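You operate a simulated robot arm through the tools that you are given. There is no shell and no other tool.

You are at the controls of a simulated two-armed robot. One attempt, no reset.

TASK
Switch the loader to the hopper and draw it down to 4 litres.
Fine: TUBE valve shut, HOPPER valve open and left so; open the MIXER valve for the run and shut it after.

Only the result counts: the job must be done as asked and must still hold three seconds after the hand-in. Knocking over, shifting, dropping, spilling or breaking anything else fails it.

THE ROBOT
Two 7-joint arms with two-finger parallel grippers on one trunk that stands fixed in place. Base frame: the origin is at the foot of the trunk, x ahead of it, y to its left, z up; the work surface is at about z = 78. Readings come in cm, rad, newtons and seconds.
The left shoulder is at [11, 16.9, 149.6], the right one opposite. With the tool pointing down near the work surface each hand reaches from about 32 to 70 cm from the base axis, measured 20 degrees to its own side. Payload 1.57 kg a hand.
The tool frame of a hand sits at the grasp point between the pads (the TCP): z along the fingers, y along the line on which they close. The tips reach 3 cm beyond it. The gripper opens to 8 cm. The fingers are 1.7 cm wide and 1.2 cm thick; the gripper's body (4 by 8.2 cm) begins 8 cm behind the TCP.
Orientation is that of the tool frame in the base frame, as a unit quaternion [x, y, z, w]. With the fingers straight down and closing along the base's y, the tool's x points along the base's -x, its y along +y and its z along -z.

THE INTERFACE
- The arms move only by the tool arm_command. It takes "left_rows", "right_rows" or both (then of equal length, played together; a hand with none holds still); each is a list of rows, each a list of 7 numbers: the shift along the tool's x, y, z in cm, then the turn, a rotation vector about the tool's x, y, z in rad, then the finger opening in cm, from 0 to 8. In form: [[x, y, z, ax, ay, az, grip], ...]. A call has 1 to 20 rows; each row is the pose to reach, as a shift and turn from the pose commanded when the call began, along the tool's axes at that moment. A row lasts 0.2 s, in which the tool goes at most 5 cm and 0.15 rad; a call with a longer step from one row to the next is refused whole, and so is a gripper value outside its range. A pose out of reach is approached as far as the arm can. The call stops where the force on the tool passes 90 N (or 10 N more than at its start, if that is more) or the arm is blocked; 0.2 s more then pass. The fingers move at their own pace (about 7.2 cm/s each) and stop on an object; they squeeze with about 29 N. The grip force told is the motor's: it shows also when the fingers shut on nothing. Time passes only in rows, and 0.2 s behind the last, so rows that repeat a pose let the fingers close. It gives the time, the measured TCP pose, the force on the tool (base axes), the opening and the grip force at its end, in the units of the frame above (readings bear some noise), with the torque about the TCP (base axes, N m) and any sound that the robot's microphone picked up.
- Cameras (640 x 400 px; columns grow to the right, rows downward): "scene" is now at [14.84, -0.57, 166.99]; the picture's right is [-0.10, -1.00, 0.00], its down [-0.83, 0.08, -0.55] and it looks along [0.55, -0.05, -0.83] (base axes); focal length 308 px, centre (320, 200). "left" rides on the left gripper at [7.2, 0.7, -12.2] in its tool frame; the picture's right is [-0.09, 1.00, 0.00], its down [-0.84, -0.08, -0.54] and it looks along [-0.54, -0.05, 0.84] (tool axes); focal length 238 px, centre (320, 200). "right" rides on the right gripper at [7.2, -0.7, -12.2] in its tool frame; the picture's right is [0.09, 1.00, 0.00], its down [-0.84, 0.08, -0.54] and it looks along [-0.54, 0.05, 0.84] (tool axes); focal length 238 px, centre (320, 200).
- grab_frame(camera): a new picture of that camera. No time passes.
- slide_trunk(by): slides the trunk up (or, below 0, down) by that many cm; the arms and the scene camera ride with it, the base frame stays. It gives what a move gives, with no picture.
- turn_head(pan, tilt): turns the head with the scene camera to pan (to the left, within 1.501 rad either way) and tilt (down, from -0.506 to 1.204), counted from straight ahead of the robot. It gives what a move gives.
- measure_at(camera, pixels): there is no depth. For up to 12 entries [column, row, z] of the newest picture of that camera ("zoom" is the newest enlarged one), the place [x, y] in the base frame at which the ray of that pixel passes the height z, good to about 0.2 cm. No time passes.
- enlarge(camera, box): a new picture of the part [left, top, right, bottom] of that camera's present view, enlarged. No time passes.
- job_done(): hands the job in; it is judged then, once.

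Unless the task says otherwise, let go and move clear before handing in.

The tools are called after "Request:" by a JSON object that holds its "op" and its "data". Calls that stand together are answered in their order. arm_command: Moves the arms, as the interface text tells. Its arguments: {"type":"object","properties":{"left_rows":{"type":"array"},"right_rows":{"type":"array"}},"required":[]} The other tools are called the same way: slide_trunk (by) moves the trunk up or down; turn_head (pan, tilt) turns the head that bears the scene camera; grab_frame (camera) takes a picture; measure_at (camera, pixels) gives the place at which the rays of pixels pass given heights; enlarge (camera, box) takes an enlarged picture of a part of a camera's view; job_done () hands the job in.

At the start:

```text
clock: 0.0
left_position: [65.52, 30.53, 117.97]
left_ee_rot: [-0.001, 1.0, -0.001, -0.001]
left_contact_force: [0.2, 1.3, -0.2]
left_wrist_torque: [0.0, 0.02, 0.02]
left_opening: 7.99
left_grasp_force: 0.0
right_position: [65.55, -27.73, 123.96]
right_ee_rot: [0.0, 1.0, 0.0, 0.0]
right_contact_force: [0.4, 0.2, -0.5]
right_wrist_torque: [0.02, 0.0, 0.01]
right_opening: 8.01
right_grasp_force: 0.1
trunk travel left (down, up): [-81.0, 8.0]
head pan, tilt (commanded): [-0.098, 0.984]
```

scene: 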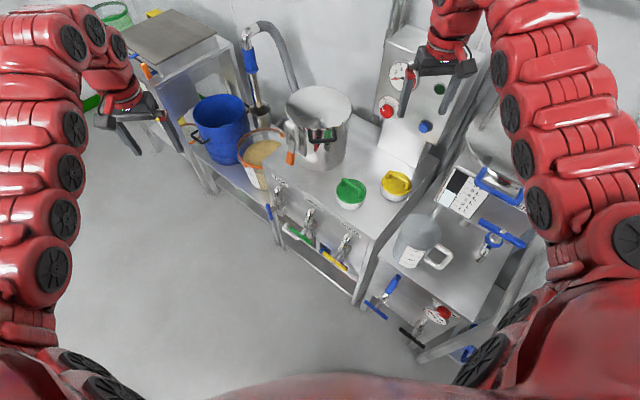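
right: 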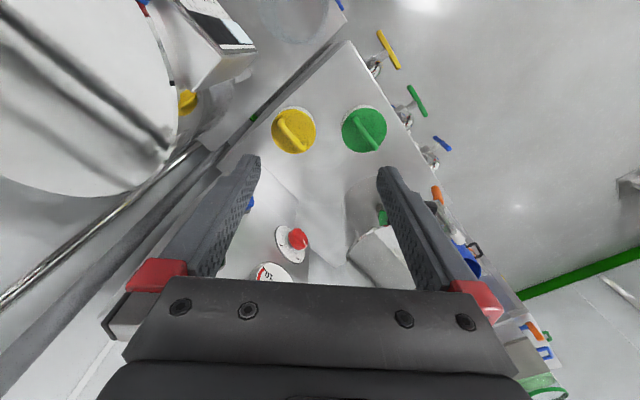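
left: 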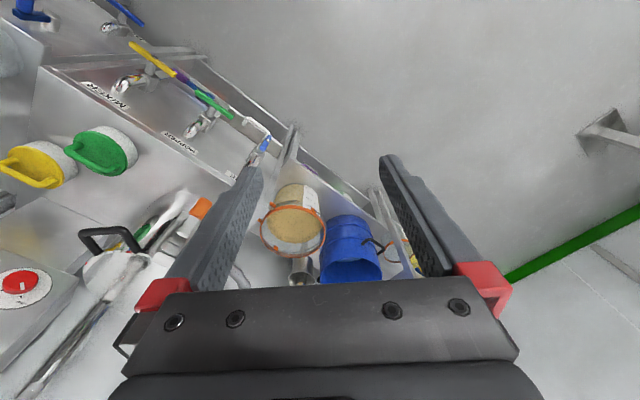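

The scene shows a bench with three lever valves on its front (about pixels (280,195), (310,215), (345,245)) with blue, green and yellow levers. I'll enlarge these areas to read the labels.

Request:
{"op": "enlarge", "data": {"camera": "scene", "box": [240, 160, 400, 290]}}

Request:
{"op": "enlarge", "data": {"camera": "left", "box": [40, 20, 300, 200]}}

Request:
{"op": "enlarge", "data": {"camera": "scene", "box": [180, 60, 480, 240]}}

Request:
{"op": "enlarge", "data": {"camera": "scene", "box": [350, 130, 550, 360]}}

```text
3.08 times, centred on (320, 225) of scene
```

zoom: 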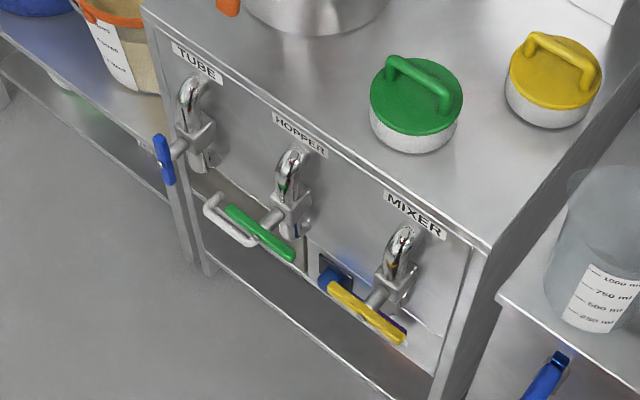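

```text
2.22 times, centred on (170, 110) of left
```

zoom: 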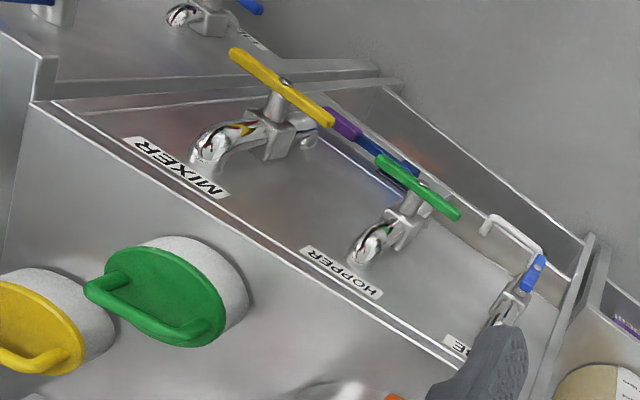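

```text
2.13 times, centred on (330, 150) of scene
```

zoom: 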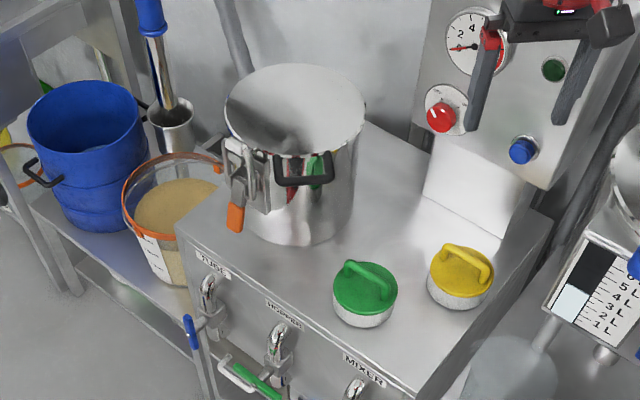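

```text
1.74 times, centred on (450, 245) of scene
```

zoom: 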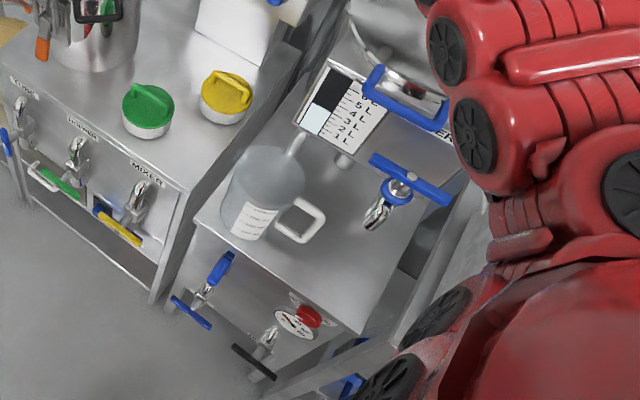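

The TUBE lever (blue) is vertical, while HOPPER (green) and MIXER (yellow) are horizontal; there's a level gauge near (462,190) in the scene partly behind the right arm. I'll turn the head to see the whole setup better.

Request:
{"op": "turn_head", "data": {"pan": -0.5, "tilt": 0.8}}

Request:
{"op": "grab_frame", "data": {"camera": "scene"}}

Request:
{"op": "enlarge", "data": {"camera": "scene", "box": [240, 60, 480, 230]}}

```text
clock: 0.9
left_position: [65.66, 30.57, 117.9]
left_ee_rot: [-0.001, 1.0, -0.001, 0.001]
left_contact_force: [-0.4, 0.4, -0.3]
left_wrist_torque: [0.0, -0.02, 0.02]
left_opening: 7.99
left_grasp_force: 0.0
right_position: [65.52, -27.71, 123.93]
right_ee_rot: [0.0, 1.0, 0.0, -0.001]
right_contact_force: [0.3, -0.3, 0.0]
right_wrist_torque: [-0.05, 0.01, 0.0]
right_opening: 7.99
right_grasp_force: 0.1
trunk travel left (down, up): [-81.0, 8.0]
head pan, tilt (commanded): [-0.499, 0.799]
```

```text
taken
```

scene: 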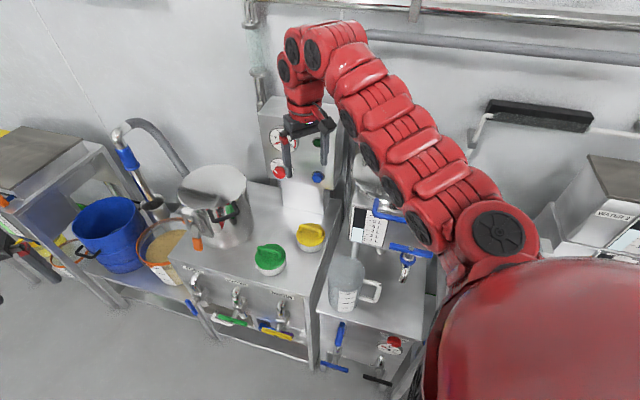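

```text
2.35 times, centred on (360, 145) of scene
```

zoom: 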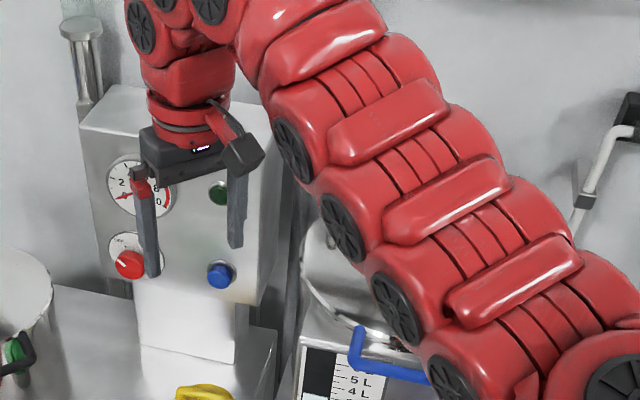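

The right arm hides a tank with a litre scale (around (370,225)) that I need to read. I'll look with the right camera at it and at the rest before moving the arm away.

Request:
{"op": "enlarge", "data": {"camera": "right", "box": [0, 0, 320, 200]}}

Request:
{"op": "enlarge", "data": {"camera": "right", "box": [220, 180, 420, 300]}}

Request:
{"op": "enlarge", "data": {"camera": "scene", "box": [300, 170, 460, 390]}}

Request:
{"op": "enlarge", "data": {"camera": "scene", "box": [480, 80, 640, 280]}}

```text
2.00 times, centred on (160, 100) of right
```

zoom: 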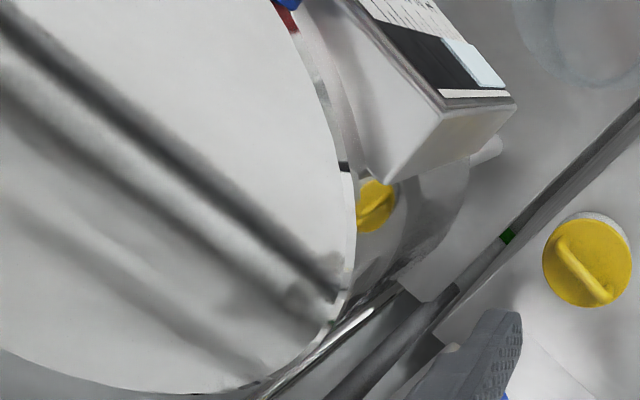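

```text
3.20 times, centred on (320, 240) of right
```

zoom: 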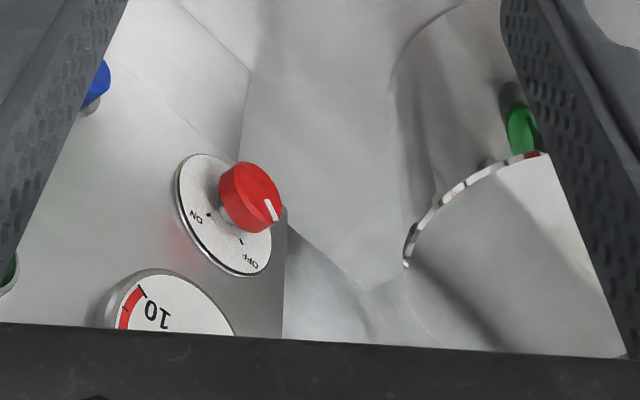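

```text
1.82 times, centred on (380, 280) of scene
```

zoom: 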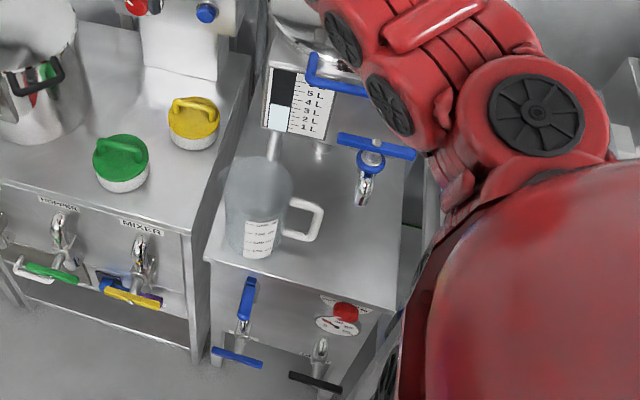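

```text
2.00 times, centred on (560, 180) of scene
```

zoom: 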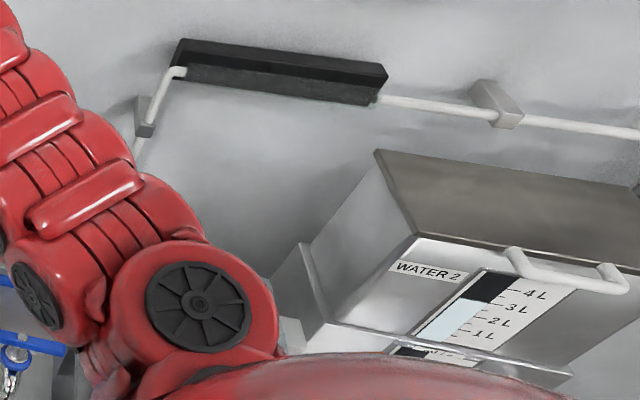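

There is a "WATER 2" tank on the right and another tank with scale ending "...ER" at (365,225); I still need to find the hopper. I'll turn the head to the left.

Request:
{"op": "turn_head", "data": {"pan": 0.5, "tilt": 0.75}}

Request:
{"op": "grab_frame", "data": {"camera": "scene"}}

Request:
{"op": "enlarge", "data": {"camera": "scene", "box": [320, 0, 640, 200]}}

Request:
{"op": "enlarge", "data": {"camera": "scene", "box": [320, 180, 640, 380]}}

Request:
{"op": "enlarge", "data": {"camera": "scene", "box": [0, 0, 320, 200]}}

```text
clock: 2.1
left_position: [65.59, 30.54, 117.8]
left_ee_rot: [-0.001, 1.0, 0.0, 0.0]
left_contact_force: [-0.5, -0.1, -0.5]
left_wrist_torque: [-0.02, -0.01, 0.03]
left_opening: 8.01
left_grasp_force: 0.1
right_position: [65.49, -27.74, 124.0]
right_ee_rot: [-0.001, 1.0, -0.001, 0.0]
right_contact_force: [0.1, 0.0, -0.2]
right_wrist_torque: [0.0, 0.02, -0.01]
right_opening: 8.01
right_grasp_force: 0.1
trunk travel left (down, up): [-81.0, 8.0]
head pan, tilt (commanded): [0.499, 0.75]
```

```text
taken
```

scene: 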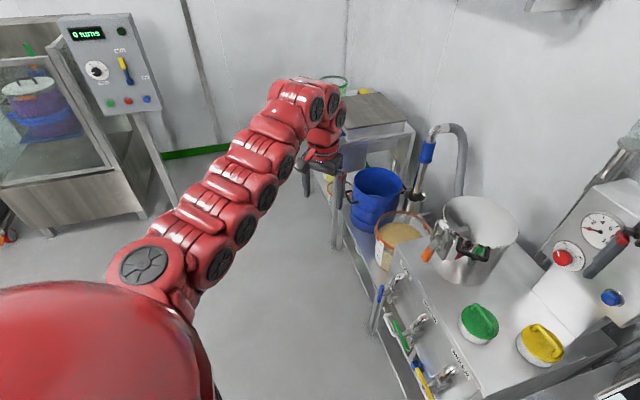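

```text
2.00 times, centred on (480, 100) of scene
```

zoom: 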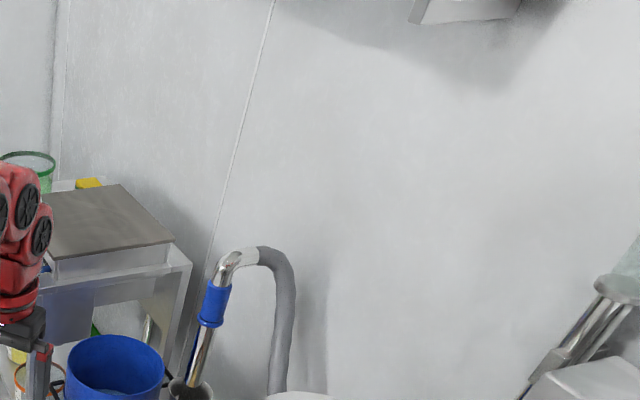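

```text
2.00 times, centred on (480, 280) of scene
```

zoom: 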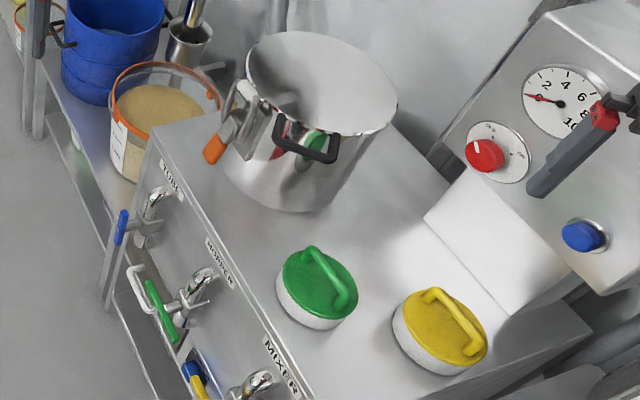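

```text
2.00 times, centred on (160, 100) of scene
```

zoom: 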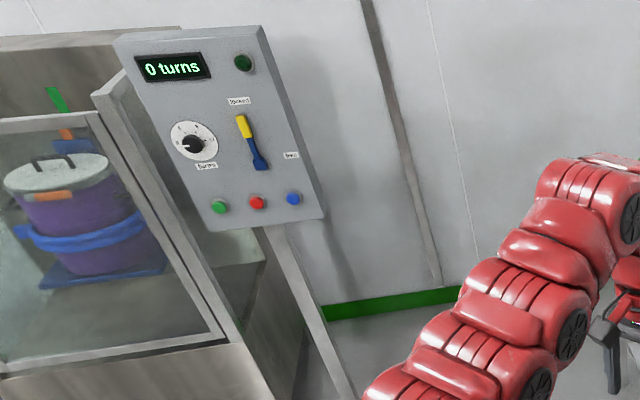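

The left side shows a separate drum mixer, the tube wand, and the loader's control box with a gauge near 1 and a knob; the litre scale is still hidden. I'll measure positions of valves and the tank panel so I can move safely.

Request:
{"op": "turn_head", "data": {"pan": -0.2, "tilt": 1.0}}

Request:
{"op": "grab_frame", "data": {"camera": "scene"}}

Request:
{"op": "measure_at", "data": {"camera": "right", "pixels": [[295, 130, 96], [365, 130, 96], [210, 20, 105], [170, 170, 115], [390, 50, 70], [418, 100, 70], [442, 143, 70], [290, 240, 110], [348, 42, 90], [170, 170, 105]]}}

```text
clock: 3.2
left_position: [65.65, 30.6, 117.78]
left_ee_rot: [-0.002, 1.0, 0.0, 0.0]
left_contact_force: [-0.1, -0.3, -0.4]
left_wrist_torque: [0.0, -0.02, 0.02]
left_opening: 7.97
left_grasp_force: 0.1
right_position: [65.45, -27.78, 123.94]
right_ee_rot: [0.001, 1.0, 0.0, 0.0]
right_contact_force: [-0.4, -0.4, -0.3]
right_wrist_torque: [-0.02, -0.02, -0.01]
right_opening: 8.0
right_grasp_force: 0.0
trunk travel left (down, up): [-81.0, 8.0]
head pan, tilt (commanded): [-0.201, 1.0]
```

```text
taken
```

scene: 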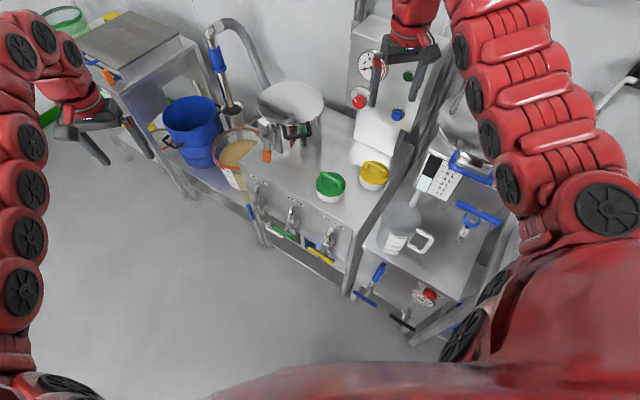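

```text
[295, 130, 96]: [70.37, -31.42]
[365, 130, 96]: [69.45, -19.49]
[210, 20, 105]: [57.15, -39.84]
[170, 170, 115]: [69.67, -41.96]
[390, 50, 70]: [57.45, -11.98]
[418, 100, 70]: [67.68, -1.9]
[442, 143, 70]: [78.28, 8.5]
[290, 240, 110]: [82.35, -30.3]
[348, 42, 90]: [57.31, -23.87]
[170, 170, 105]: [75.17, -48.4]
```

The right-hand camera puts the green/yellow knobs near (70,-20..-31) and valves on a diagonal front around (57,-12)–(78,8.5). I'll retract the right hand toward the robot to read the scale panel with its camera.

Request:
{"op": "arm_command", "data": {"right_rows": [[3, 0, -1, 0, 0, 0, 8], [7, 0, -2, 0, 0, 0, 8], [11, 0, -2, 0, 0, 0, 8], [15, 0, -2, 0, 0, 0, 8], [18, 0, -2, 0, 0, 0, 8], [20, 0, -2, 0, 0, 0, 8]]}}

Request:
{"op": "grab_frame", "data": {"camera": "right"}}

Request:
{"op": "grab_frame", "data": {"camera": "scene"}}

```text
clock: 4.6
left_position: [65.73, 30.6, 117.88]
left_ee_rot: [-0.001, 1.0, 0.0, 0.0]
left_contact_force: [0.5, -0.1, 0.5]
left_wrist_torque: [0.01, 0.0, -0.02]
left_opening: 8.0
left_grasp_force: 0.0
right_position: [60.65, -29.83, 122.85]
right_ee_rot: [0.0, 1.0, 0.0, 0.0]
right_contact_force: [-0.4, 0.7, -0.1]
right_wrist_torque: [0.01, 0.0, -0.02]
right_opening: 8.01
right_grasp_force: 0.1
right hand out of reach, approached as far as the arm can: row 1, 2, 3, 4, 5, 6
trunk travel left (down, up): [-81.0, 8.0]
head pan, tilt (commanded): [-0.201, 1.0]
```

```text
taken
```

right: 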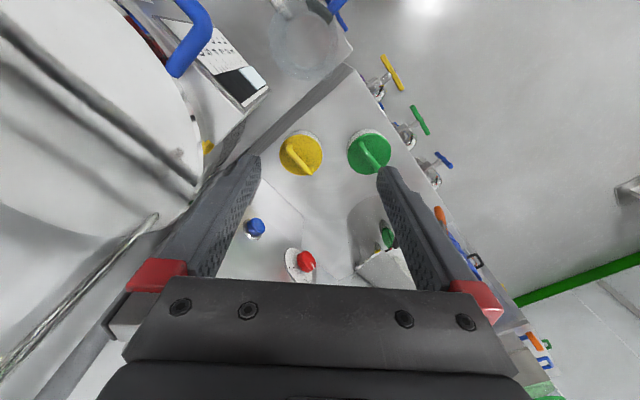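

```text
taken
```

scene: 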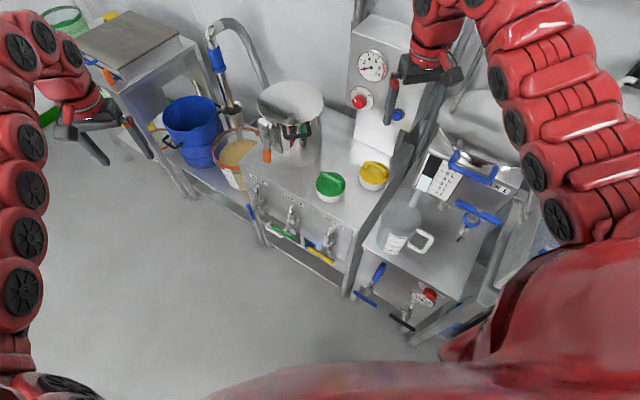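

The retraction only got to x≈60.6, but the panel with a blue handle is now visible at scene (445,180). I'll enlarge it.

Request:
{"op": "enlarge", "data": {"camera": "scene", "box": [400, 130, 530, 230]}}

Request:
{"op": "enlarge", "data": {"camera": "scene", "box": [340, 20, 420, 130]}}

Request:
{"op": "enlarge", "data": {"camera": "scene", "box": [340, 240, 470, 360]}}

Request:
{"op": "enlarge", "data": {"camera": "scene", "box": [235, 165, 355, 275]}}

Request:
{"op": "enlarge", "data": {"camera": "right", "box": [120, 0, 360, 130]}}

Request:
{"op": "enlarge", "data": {"camera": "right", "box": [350, 40, 480, 200]}}

```text
4.00 times, centred on (465, 180) of scene
```

zoom: 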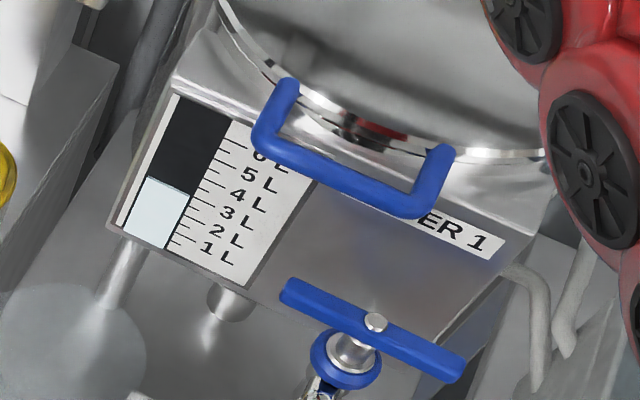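

```text
3.64 times, centred on (380, 75) of scene
```

zoom: 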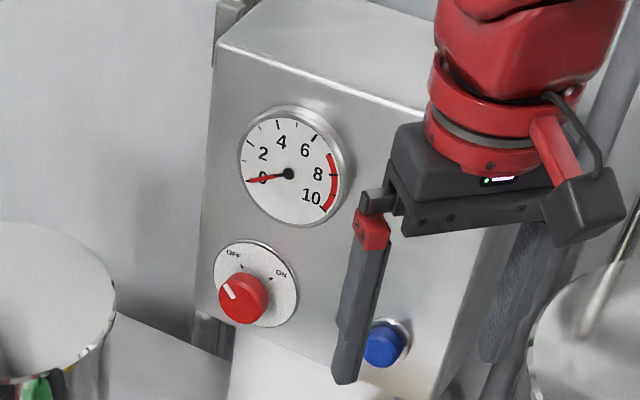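

```text
3.33 times, centred on (405, 300) of scene
```

zoom: 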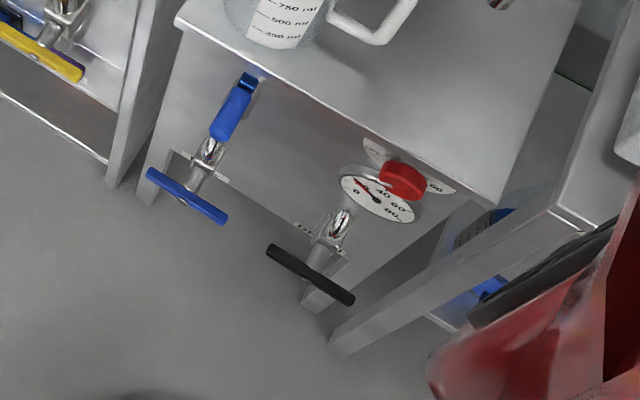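

```text
3.64 times, centred on (295, 220) of scene
```

zoom: 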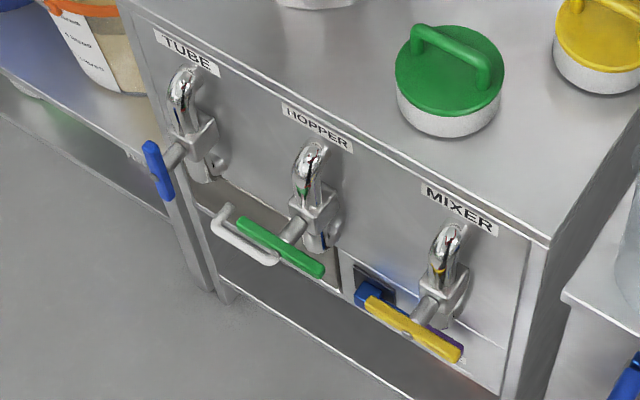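

```text
2.67 times, centred on (240, 65) of right
```

zoom: 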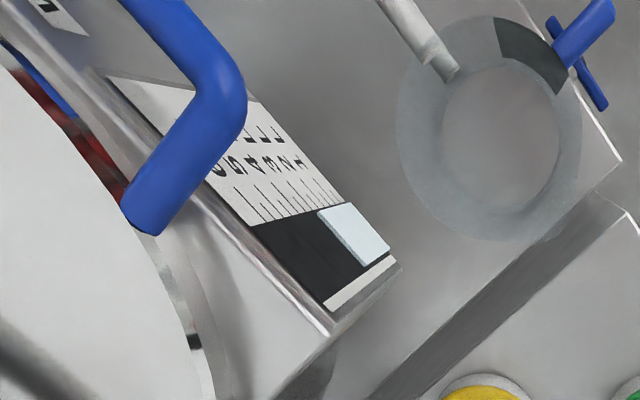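

```text
2.50 times, centred on (415, 120) of right
```

zoom: 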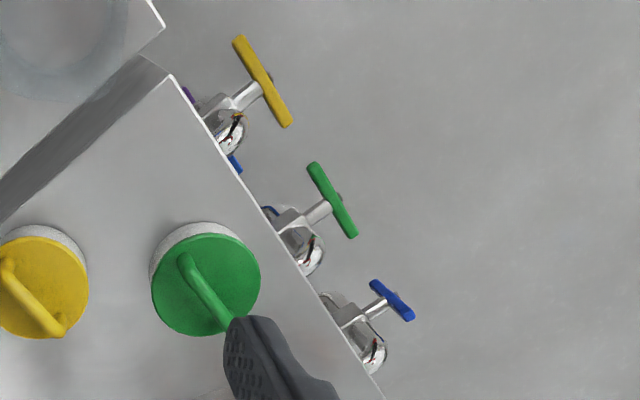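

The tank is "WATER 1" (label at zoom (450,232)), so the hopper must be elsewhere; the loader's gauge reads 0 and its knob seems at OFF. I'll raise the head to look at the wall and higher areas.

Request:
{"op": "turn_head", "data": {"pan": -0.1, "tilt": 0.1}}

Request:
{"op": "grab_frame", "data": {"camera": "scene"}}

Request:
{"op": "enlarge", "data": {"camera": "scene", "box": [160, 0, 480, 200]}}

Request:
{"op": "enlarge", "data": {"camera": "scene", "box": [160, 200, 480, 400]}}

```text
clock: 5.8
left_position: [65.62, 30.49, 117.92]
left_ee_rot: [0.0, 1.0, 0.0, 0.0]
left_contact_force: [0.3, 0.7, -0.1]
left_wrist_torque: [-0.02, -0.03, 0.0]
left_opening: 8.0
left_grasp_force: 0.1
right_position: [60.52, -29.7, 122.8]
right_ee_rot: [0.0, 1.0, 0.0, -0.001]
right_contact_force: [0.2, 0.6, 1.0]
right_wrist_torque: [-0.03, 0.03, 0.01]
right_opening: 8.0
right_grasp_force: 0.0
trunk travel left (down, up): [-81.0, 8.0]
head pan, tilt (commanded): [-0.099, 0.099]
```

```text
taken
```

scene: 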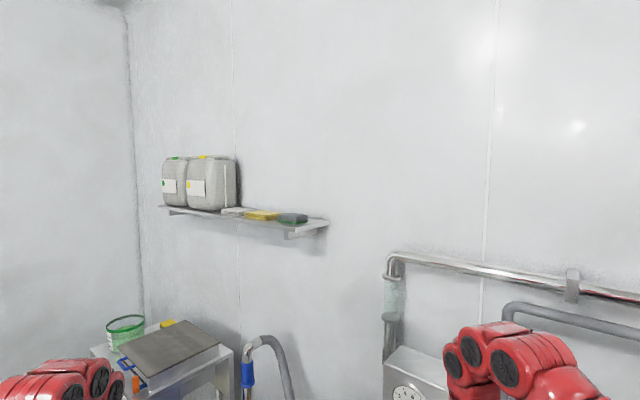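

```text
2.00 times, centred on (320, 100) of scene
```

zoom: 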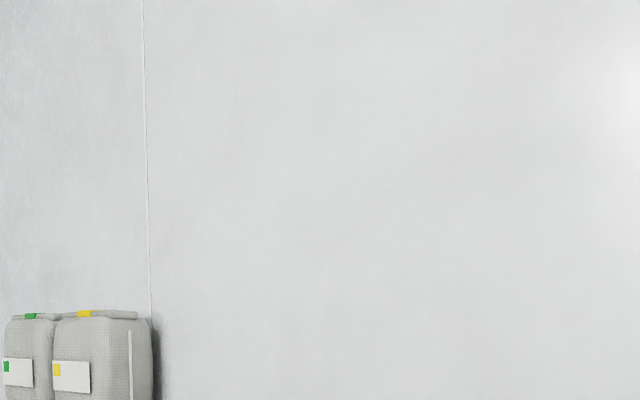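

```text
2.00 times, centred on (320, 300) of scene
```

zoom: 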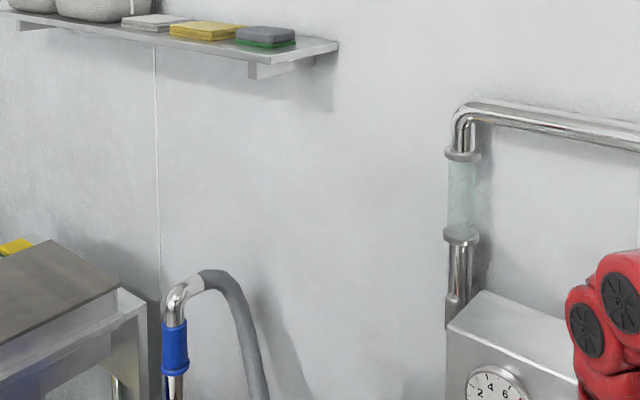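

A pipe with a sight glass runs from the loader's back along the wall to the right, presumably toward mixer/hopper. I'll follow it right.

Request:
{"op": "turn_head", "data": {"pan": -0.9, "tilt": 0.3}}

Request:
{"op": "grab_frame", "data": {"camera": "scene"}}

Request:
{"op": "turn_head", "data": {"pan": -1.4, "tilt": 0.6}}

Request:
{"op": "grab_frame", "data": {"camera": "scene"}}

Request:
{"op": "turn_head", "data": {"pan": -0.9, "tilt": 1.0}}

Request:
{"op": "grab_frame", "data": {"camera": "scene"}}

Request:
{"op": "turn_head", "data": {"pan": 1.1, "tilt": 0.6}}

Request:
{"op": "grab_frame", "data": {"camera": "scene"}}

```text
clock: 6.9
left_position: [65.75, 30.53, 117.86]
left_ee_rot: [-0.001, 1.0, 0.001, 0.0]
left_contact_force: [-1.0, 0.3, -0.2]
left_wrist_torque: [-0.03, 0.01, 0.0]
left_opening: 8.0
left_grasp_force: 0.1
right_position: [60.6, -29.67, 122.85]
right_ee_rot: [-0.001, 1.0, 0.0, -0.001]
right_contact_force: [-0.4, -0.1, 0.1]
right_wrist_torque: [-0.04, 0.02, 0.0]
right_opening: 8.0
right_grasp_force: 0.1
trunk travel left (down, up): [-81.0, 8.0]
head pan, tilt (commanded): [-0.901, 0.3]
```

```text
taken
```

scene: 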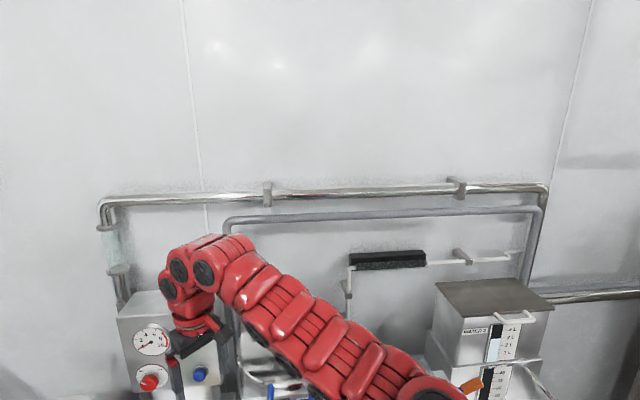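

```text
clock: 7.9
left_position: [65.7, 30.61, 117.93]
left_ee_rot: [-0.001, 1.0, 0.0, 0.0]
left_contact_force: [0.3, 0.5, 0.7]
left_wrist_torque: [0.01, 0.0, 0.0]
left_opening: 8.01
left_grasp_force: 0.1
right_position: [60.58, -29.75, 122.84]
right_ee_rot: [-0.001, 1.0, 0.0, -0.001]
right_contact_force: [-0.4, 0.3, -0.7]
right_wrist_torque: [0.03, -0.01, 0.0]
right_opening: 7.98
right_grasp_force: 0.0
trunk travel left (down, up): [-81.0, 8.0]
head pan, tilt (commanded): [-1.4, 0.6]
```

```text
taken
```

scene: 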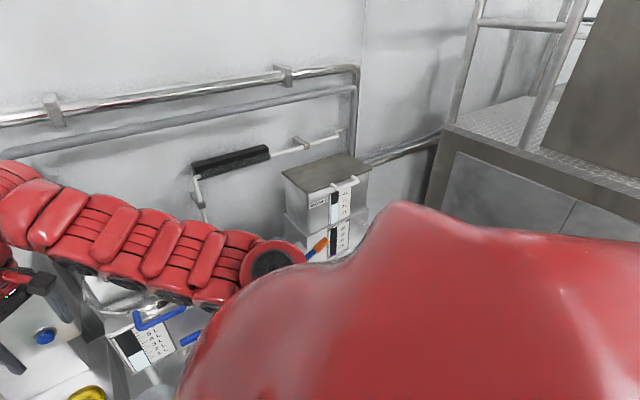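

```text
clock: 8.8
left_position: [65.62, 30.45, 117.95]
left_ee_rot: [-0.001, 1.0, 0.0, 0.0]
left_contact_force: [-0.5, -0.8, 0.1]
left_wrist_torque: [-0.01, 0.0, -0.01]
left_opening: 7.98
left_grasp_force: 0.0
right_position: [60.56, -29.82, 122.89]
right_ee_rot: [0.001, 1.0, 0.0, 0.0]
right_contact_force: [0.2, 0.4, 0.5]
right_wrist_torque: [0.03, 0.0, 0.05]
right_opening: 7.98
right_grasp_force: 0.2
trunk travel left (down, up): [-81.0, 8.0]
head pan, tilt (commanded): [-0.901, 1.0]
```

```text
taken
```

scene: 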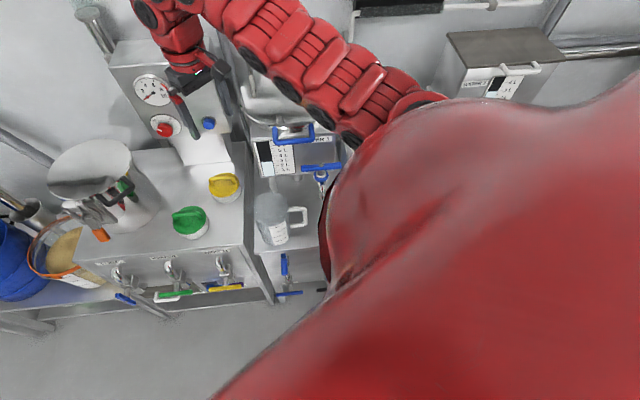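

```text
clock: 10.7
left_position: [65.64, 30.6, 117.84]
left_ee_rot: [0.0, 1.0, 0.0, 0.0]
left_contact_force: [-0.4, -0.3, 0.6]
left_wrist_torque: [0.02, 0.0, 0.0]
left_opening: 8.0
left_grasp_force: 0.1
right_position: [60.71, -29.81, 122.82]
right_ee_rot: [0.001, 1.0, 0.0, -0.001]
right_contact_force: [0.4, 0.1, -0.5]
right_wrist_torque: [0.0, -0.01, -0.04]
right_opening: 8.01
right_grasp_force: 0.0
trunk travel left (down, up): [-81.0, 8.0]
head pan, tilt (commanded): [1.1, 0.6]
```

```text
taken
```

scene: 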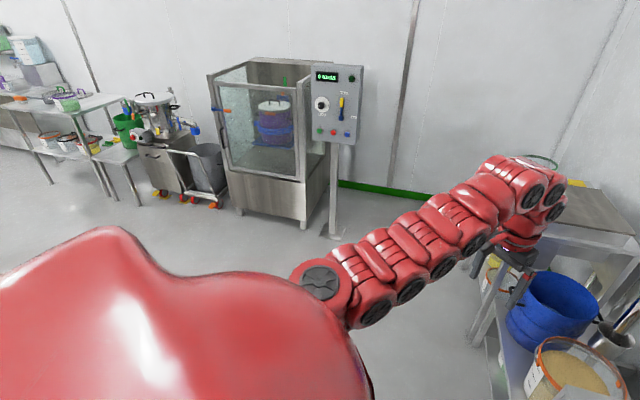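

Below the WATER 2 tank in the pan -1.4 view there was a second stacked box with its own scale (about (340,240)) and an orange clamp – possibly the hopper. I'll look again and enlarge.

Request:
{"op": "turn_head", "data": {"pan": -1.3, "tilt": 0.5}}

Request:
{"op": "grab_frame", "data": {"camera": "scene"}}

Request:
{"op": "enlarge", "data": {"camera": "scene", "box": [260, 150, 420, 310]}}

Request:
{"op": "turn_head", "data": {"pan": -1.0, "tilt": 0.4}}

Request:
{"op": "grab_frame", "data": {"camera": "scene"}}

Request:
{"op": "enlarge", "data": {"camera": "scene", "box": [360, 220, 520, 400]}}

```text
clock: 12.9
left_position: [65.68, 30.49, 117.85]
left_ee_rot: [-0.001, 1.0, 0.0, 0.0]
left_contact_force: [0.5, -0.1, -0.4]
left_wrist_torque: [0.0, 0.01, -0.02]
left_opening: 8.0
left_grasp_force: 0.0
right_position: [60.61, -29.86, 122.89]
right_ee_rot: [0.0, 1.0, 0.0, -0.001]
right_contact_force: [0.2, 0.2, 0.7]
right_wrist_torque: [0.03, -0.02, 0.01]
right_opening: 8.01
right_grasp_force: 0.1
trunk travel left (down, up): [-81.0, 8.0]
head pan, tilt (commanded): [-1.3, 0.499]
```

```text
taken
```

scene: 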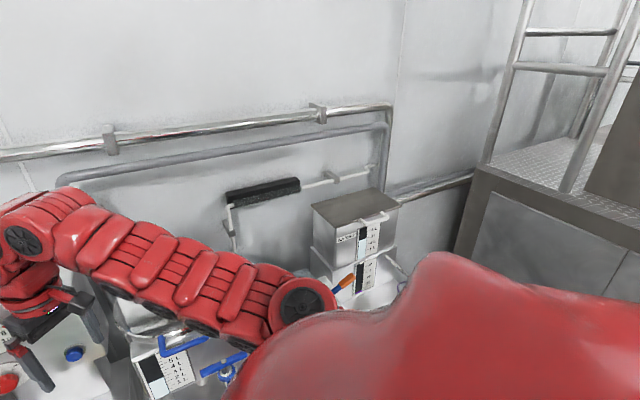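

```text
2.50 times, centred on (340, 230) of scene
```

zoom: 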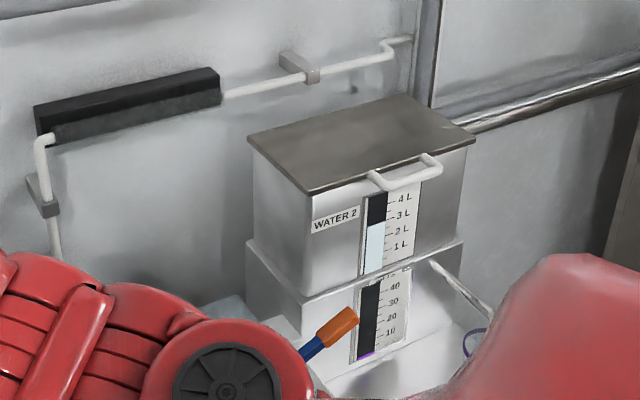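

```text
clock: 13.7
left_position: [65.65, 30.41, 117.96]
left_ee_rot: [0.0, 1.0, 0.0, 0.0]
left_contact_force: [0.2, -0.2, -0.5]
left_wrist_torque: [0.0, -0.03, -0.01]
left_opening: 8.01
left_grasp_force: 0.1
right_position: [60.48, -29.84, 122.9]
right_ee_rot: [0.0, 1.0, 0.0, -0.001]
right_contact_force: [-0.2, 0.8, -0.2]
right_wrist_torque: [0.03, -0.01, -0.02]
right_opening: 7.98
right_grasp_force: 0.1
trunk travel left (down, up): [-81.0, 8.0]
head pan, tilt (commanded): [-1.0, 0.4]
```

```text
taken
```

scene: 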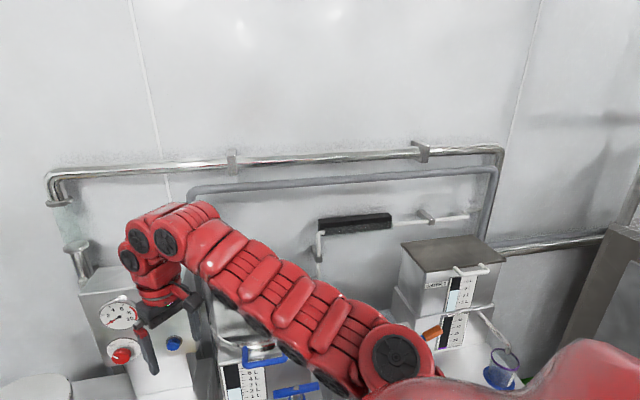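

```text
2.22 times, centred on (440, 310) of scene
```

zoom: 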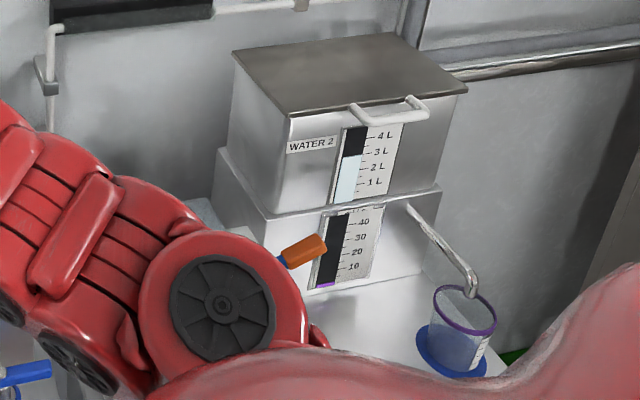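

The lower box is only a small doser, so it's not a litre scale for the hopper; I need a closer look at the steel pot, bucket, and the cabinet front. I'll turn the head back and enlarge those.

Request:
{"op": "turn_head", "data": {"pan": 0.1, "tilt": 0.85}}

Request:
{"op": "grab_frame", "data": {"camera": "scene"}}

Request:
{"op": "enlarge", "data": {"camera": "scene", "box": [250, 80, 410, 200]}}

Request:
{"op": "enlarge", "data": {"camera": "scene", "box": [160, 60, 320, 200]}}

Request:
{"op": "enlarge", "data": {"camera": "scene", "box": [280, 190, 440, 330]}}

Request:
{"op": "enlarge", "data": {"camera": "scene", "box": [380, 60, 500, 170]}}

Request:
{"op": "enlarge", "data": {"camera": "left", "box": [0, 180, 260, 400]}}

```text
clock: 15.1
left_position: [65.59, 30.47, 117.95]
left_ee_rot: [-0.001, 1.0, 0.0, 0.0]
left_contact_force: [0.1, -0.1, 0.3]
left_wrist_torque: [0.0, -0.01, -0.04]
left_opening: 8.03
left_grasp_force: 0.1
right_position: [60.49, -29.74, 122.88]
right_ee_rot: [0.0, 1.0, 0.0, -0.001]
right_contact_force: [0.3, 0.1, 0.6]
right_wrist_torque: [-0.01, 0.04, 0.01]
right_opening: 8.02
right_grasp_force: 0.0
trunk travel left (down, up): [-81.0, 8.0]
head pan, tilt (commanded): [0.099, 0.85]
```

```text
taken
```

scene: 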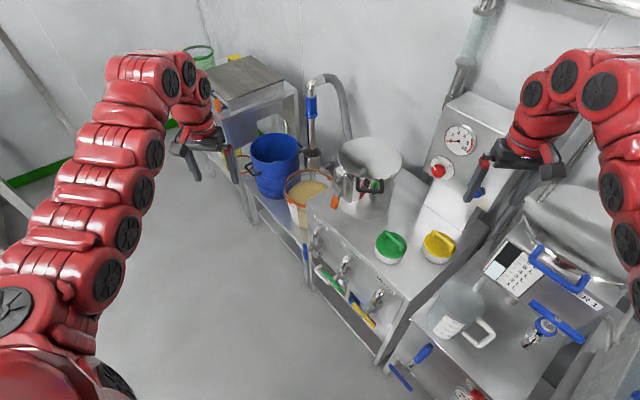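

```text
3.33 times, centred on (330, 140) of scene
```

zoom: 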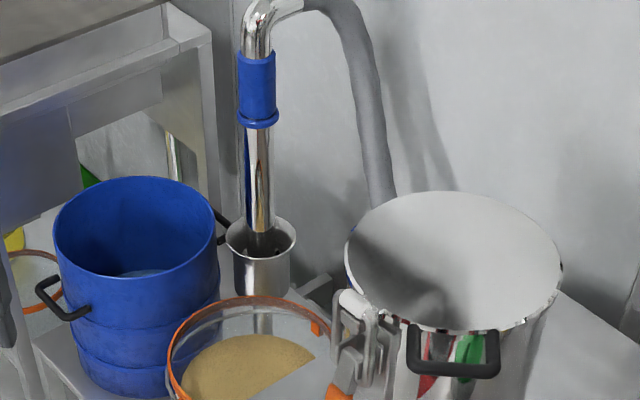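

```text
2.86 times, centred on (240, 130) of scene
```

zoom: 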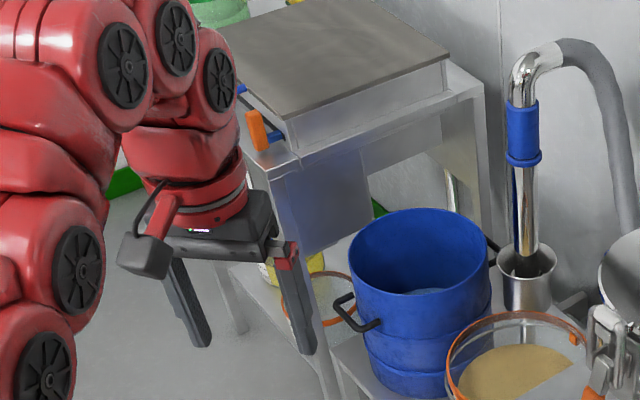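

```text
2.86 times, centred on (360, 260) of scene
```

zoom: 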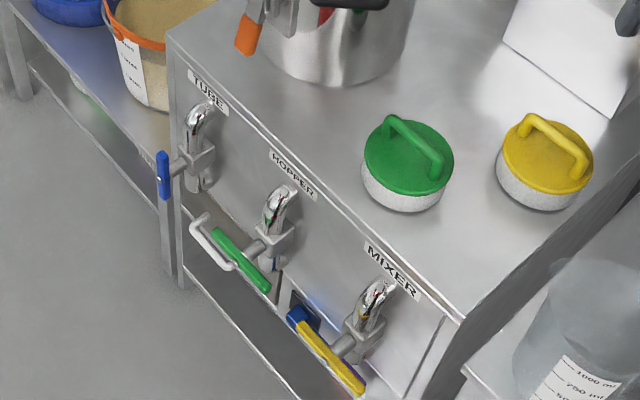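

```text
3.64 times, centred on (440, 115) of scene
```

zoom: 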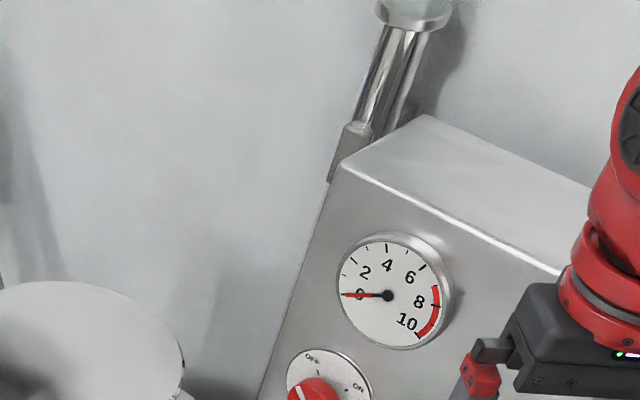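

```text
1.82 times, centred on (130, 290) of left
```

zoom: 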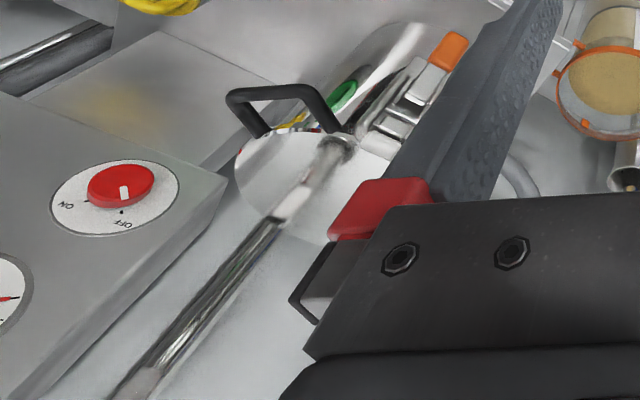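

The steel pot appears closed with a flat lid, and no litre scale is visible on it; I see a dark window below the MIXER valve in the cabinet front (zoom (305,305)). I'll triangulate the levers from two cameras to plan approach and views.

Request:
{"op": "measure_at", "data": {"camera": "scene", "pixels": [[353, 303.7, 60], [353, 303.7, 75], [374.7, 326.4, 60], [374.7, 326.4, 75], [323.3, 271.2, 60], [323.3, 271.2, 75], [341.5, 291.5, 60], [341.5, 291.5, 75], [304.4, 244.3, 60], [304.4, 244.3, 75], [305.8, 259, 60], [305.8, 259, 75]]}}

Request:
{"op": "measure_at", "data": {"camera": "right", "pixels": [[382.2, 56, 60], [382.2, 56, 75], [402.2, 90, 60], [402.2, 90, 75], [412.2, 106, 60], [412.2, 106, 75], [429, 134, 60], [429, 134, 75], [436.2, 153.2, 60], [436.2, 153.2, 75], [451.8, 167.2, 60], [451.8, 167.2, 75]]}}

```text
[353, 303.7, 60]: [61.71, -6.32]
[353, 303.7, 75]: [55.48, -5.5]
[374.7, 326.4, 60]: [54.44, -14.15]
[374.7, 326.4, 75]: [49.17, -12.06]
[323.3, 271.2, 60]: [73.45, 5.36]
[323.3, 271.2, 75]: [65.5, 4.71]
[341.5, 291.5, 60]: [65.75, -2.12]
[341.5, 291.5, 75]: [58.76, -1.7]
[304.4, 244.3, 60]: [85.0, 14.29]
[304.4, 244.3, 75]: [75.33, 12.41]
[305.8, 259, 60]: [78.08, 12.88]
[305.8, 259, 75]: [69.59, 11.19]
```

```text
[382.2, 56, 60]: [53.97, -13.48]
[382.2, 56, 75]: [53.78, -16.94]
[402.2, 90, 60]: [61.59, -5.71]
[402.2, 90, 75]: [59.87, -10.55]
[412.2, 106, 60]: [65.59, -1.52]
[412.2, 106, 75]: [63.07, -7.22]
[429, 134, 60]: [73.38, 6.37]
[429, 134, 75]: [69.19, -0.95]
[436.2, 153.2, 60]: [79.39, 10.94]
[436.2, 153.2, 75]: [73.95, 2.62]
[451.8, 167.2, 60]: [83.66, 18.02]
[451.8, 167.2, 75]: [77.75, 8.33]
```

Triangulation agrees: yellow lever centre ≈(57.9,-10,61), green ≈(69,1.7,61.5), blue vertical at ≈(80.2,13.4,56–67), with the face's outward normal about (-0.73,0.69). Before acting I'll search for the hopper scale; zooming into far left and right views.

Request:
{"op": "turn_head", "data": {"pan": 1.3, "tilt": 0.4}}

Request:
{"op": "grab_frame", "data": {"camera": "scene"}}

Request:
{"op": "enlarge", "data": {"camera": "scene", "box": [160, 120, 480, 320]}}

Request:
{"op": "turn_head", "data": {"pan": -1.5, "tilt": 0.25}}

Request:
{"op": "grab_frame", "data": {"camera": "scene"}}

Request:
{"op": "enlarge", "data": {"camera": "scene", "box": [400, 80, 640, 280]}}

Request:
{"op": "turn_head", "data": {"pan": -0.2, "tilt": 1.2}}

Request:
{"op": "grab_frame", "data": {"camera": "scene"}}

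```text
clock: 16.5
left_position: [65.69, 30.56, 117.92]
left_ee_rot: [-0.001, 1.0, 0.0, 0.0]
left_contact_force: [0.3, 0.3, 0.0]
left_wrist_torque: [0.02, -0.01, 0.01]
left_opening: 7.99
left_grasp_force: 0.0
right_position: [60.61, -29.81, 122.95]
right_ee_rot: [0.0, 1.0, 0.0, -0.001]
right_contact_force: [-0.5, 0.2, 0.4]
right_wrist_torque: [0.01, -0.01, 0.02]
right_opening: 8.0
right_grasp_force: 0.1
trunk travel left (down, up): [-81.0, 8.0]
head pan, tilt (commanded): [1.3, 0.4]
```

```text
taken
```

scene: 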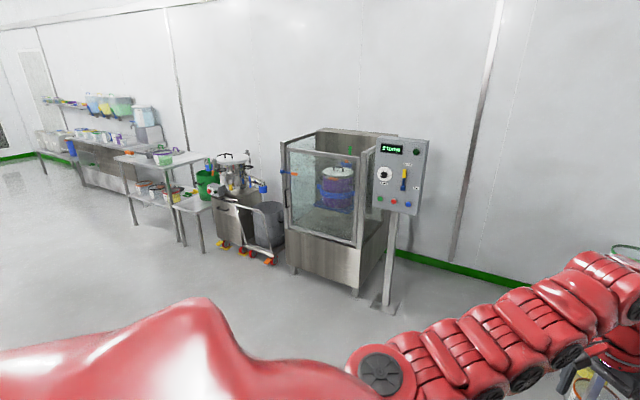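

```text
2.00 times, centred on (320, 220) of scene
```

zoom: 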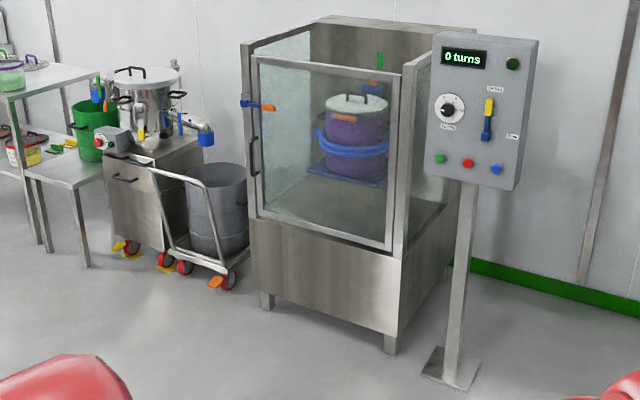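

```text
clock: 18.9
left_position: [65.56, 30.5, 117.86]
left_ee_rot: [-0.002, 1.0, 0.0, 0.0]
left_contact_force: [-0.1, 0.0, -0.8]
left_wrist_torque: [-0.03, 0.03, 0.01]
left_opening: 8.0
left_grasp_force: 0.0
right_position: [60.67, -29.79, 122.93]
right_ee_rot: [-0.001, 1.0, 0.0, -0.001]
right_contact_force: [-0.9, 0.3, 0.3]
right_wrist_torque: [0.03, 0.0, -0.03]
right_opening: 8.0
right_grasp_force: 0.0
trunk travel left (down, up): [-81.0, 8.0]
head pan, tilt (commanded): [-1.499, 0.25]
```

```text
taken
```

scene: 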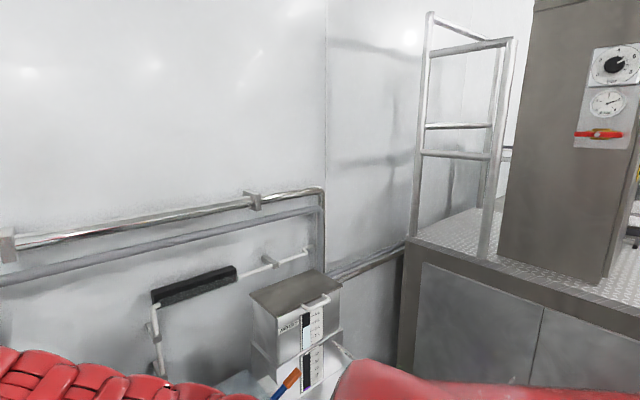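

```text
2.00 times, centred on (520, 180) of scene
```

zoom: 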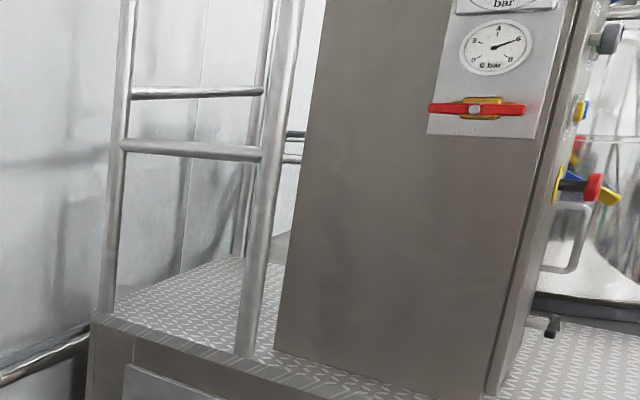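

```text
clock: 20.4
left_position: [65.69, 30.65, 117.81]
left_ee_rot: [0.0, 1.0, 0.0, 0.0]
left_contact_force: [0.4, -0.4, -0.2]
left_wrist_torque: [0.02, -0.01, 0.0]
left_opening: 8.0
left_grasp_force: 0.1
right_position: [60.59, -29.82, 122.72]
right_ee_rot: [0.0, 1.0, 0.0, -0.001]
right_contact_force: [0.0, -0.1, 0.5]
right_wrist_torque: [-0.01, -0.01, 0.0]
right_opening: 8.0
right_grasp_force: 0.0
trunk travel left (down, up): [-81.0, 8.0]
head pan, tilt (commanded): [-0.201, 1.201]
```

```text
taken
```

scene: 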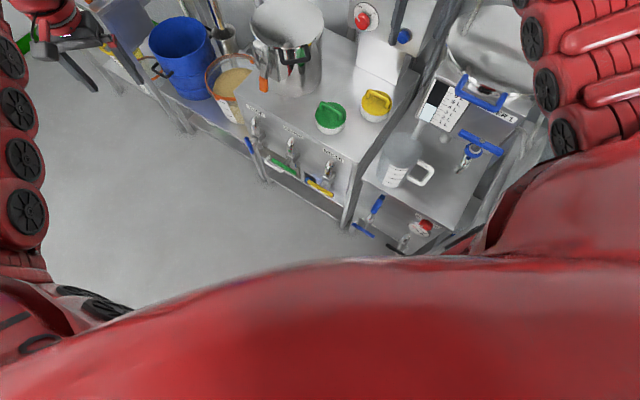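

I still see no hopper scale; the cabinet front below the valves is seen too steeply from the head. I'll bring the left hand down into the open space in front of the cabinet, yawed and tilted so its camera faces the front panel.

Request:
{"op": "arm_command", "data": {"left_rows": [[0.8, -1.04, 3.2, 0.0166, -0.0415, 0.0618, 8], [1.6, -2.08, 6.3, 0.033, -0.083, 0.1235, 8], [2.4, -3.1, 9.5, 0.05, -0.1245, 0.185, 8], [3.2, -4.2, 12.7, 0.066, -0.166, 0.247, 8], [4.0, -5.2, 15.8, 0.083, -0.2075, 0.309, 8], [4.8, -6.25, 19, 0.0995, -0.249, 0.3705, 8], [5.6, -7.3, 22.2, 0.116, -0.2905, 0.432, 8], [6.4, -8.3, 25.3, 0.133, -0.332, 0.494, 8], [7.2, -9.4, 28.5, 0.149, -0.3735, 0.556, 8], [8, -10.4, 31.7, 0.166, -0.415, 0.6175, 8], [8.8, -11.5, 34.8, 0.182, -0.4565, 0.679, 8], [9.6, -12.5, 38, 0.199, -0.498, 0.741, 8], [9.6, -12.5, 38, 0.199, -0.498, 0.741, 8]]}}

Request:
{"op": "grab_frame", "data": {"camera": "left"}}

Request:
{"op": "grab_frame", "data": {"camera": "scene"}}

```text
clock: 23.2
left_position: [56.32, 18.07, 80.0]
left_ee_rot: [0.357, 0.897, -0.096, 0.24]
left_contact_force: [0.8, -1.0, -1.4]
left_wrist_torque: [0.0, 0.02, 0.0]
left_opening: 8.0
left_grasp_force: 0.1
left hand out of reach, approached as far as the arm can: row 2, 3
right_position: [60.64, -29.8, 122.85]
right_ee_rot: [0.001, 1.0, 0.0, -0.001]
right_contact_force: [0.5, -0.1, 0.1]
right_wrist_torque: [0.0, 0.0, 0.01]
right_opening: 8.01
right_grasp_force: 0.1
trunk travel left (down, up): [-81.0, 8.0]
head pan, tilt (commanded): [-0.201, 1.201]
```

```text
taken
```

left: 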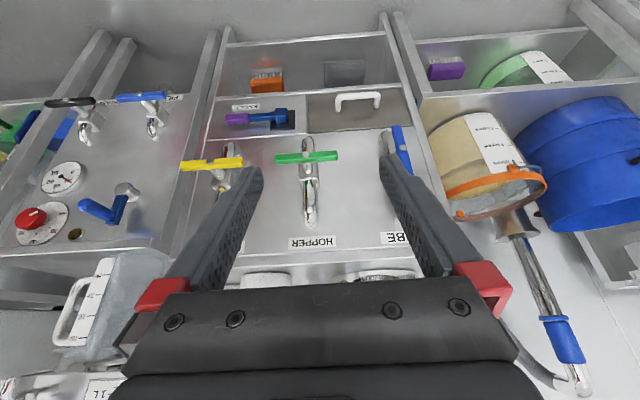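

```text
taken
```

scene: 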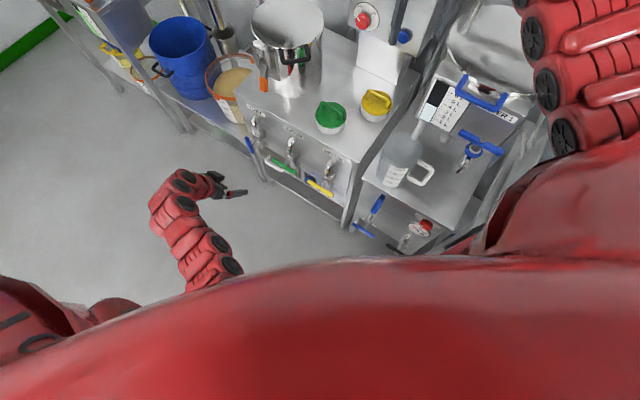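

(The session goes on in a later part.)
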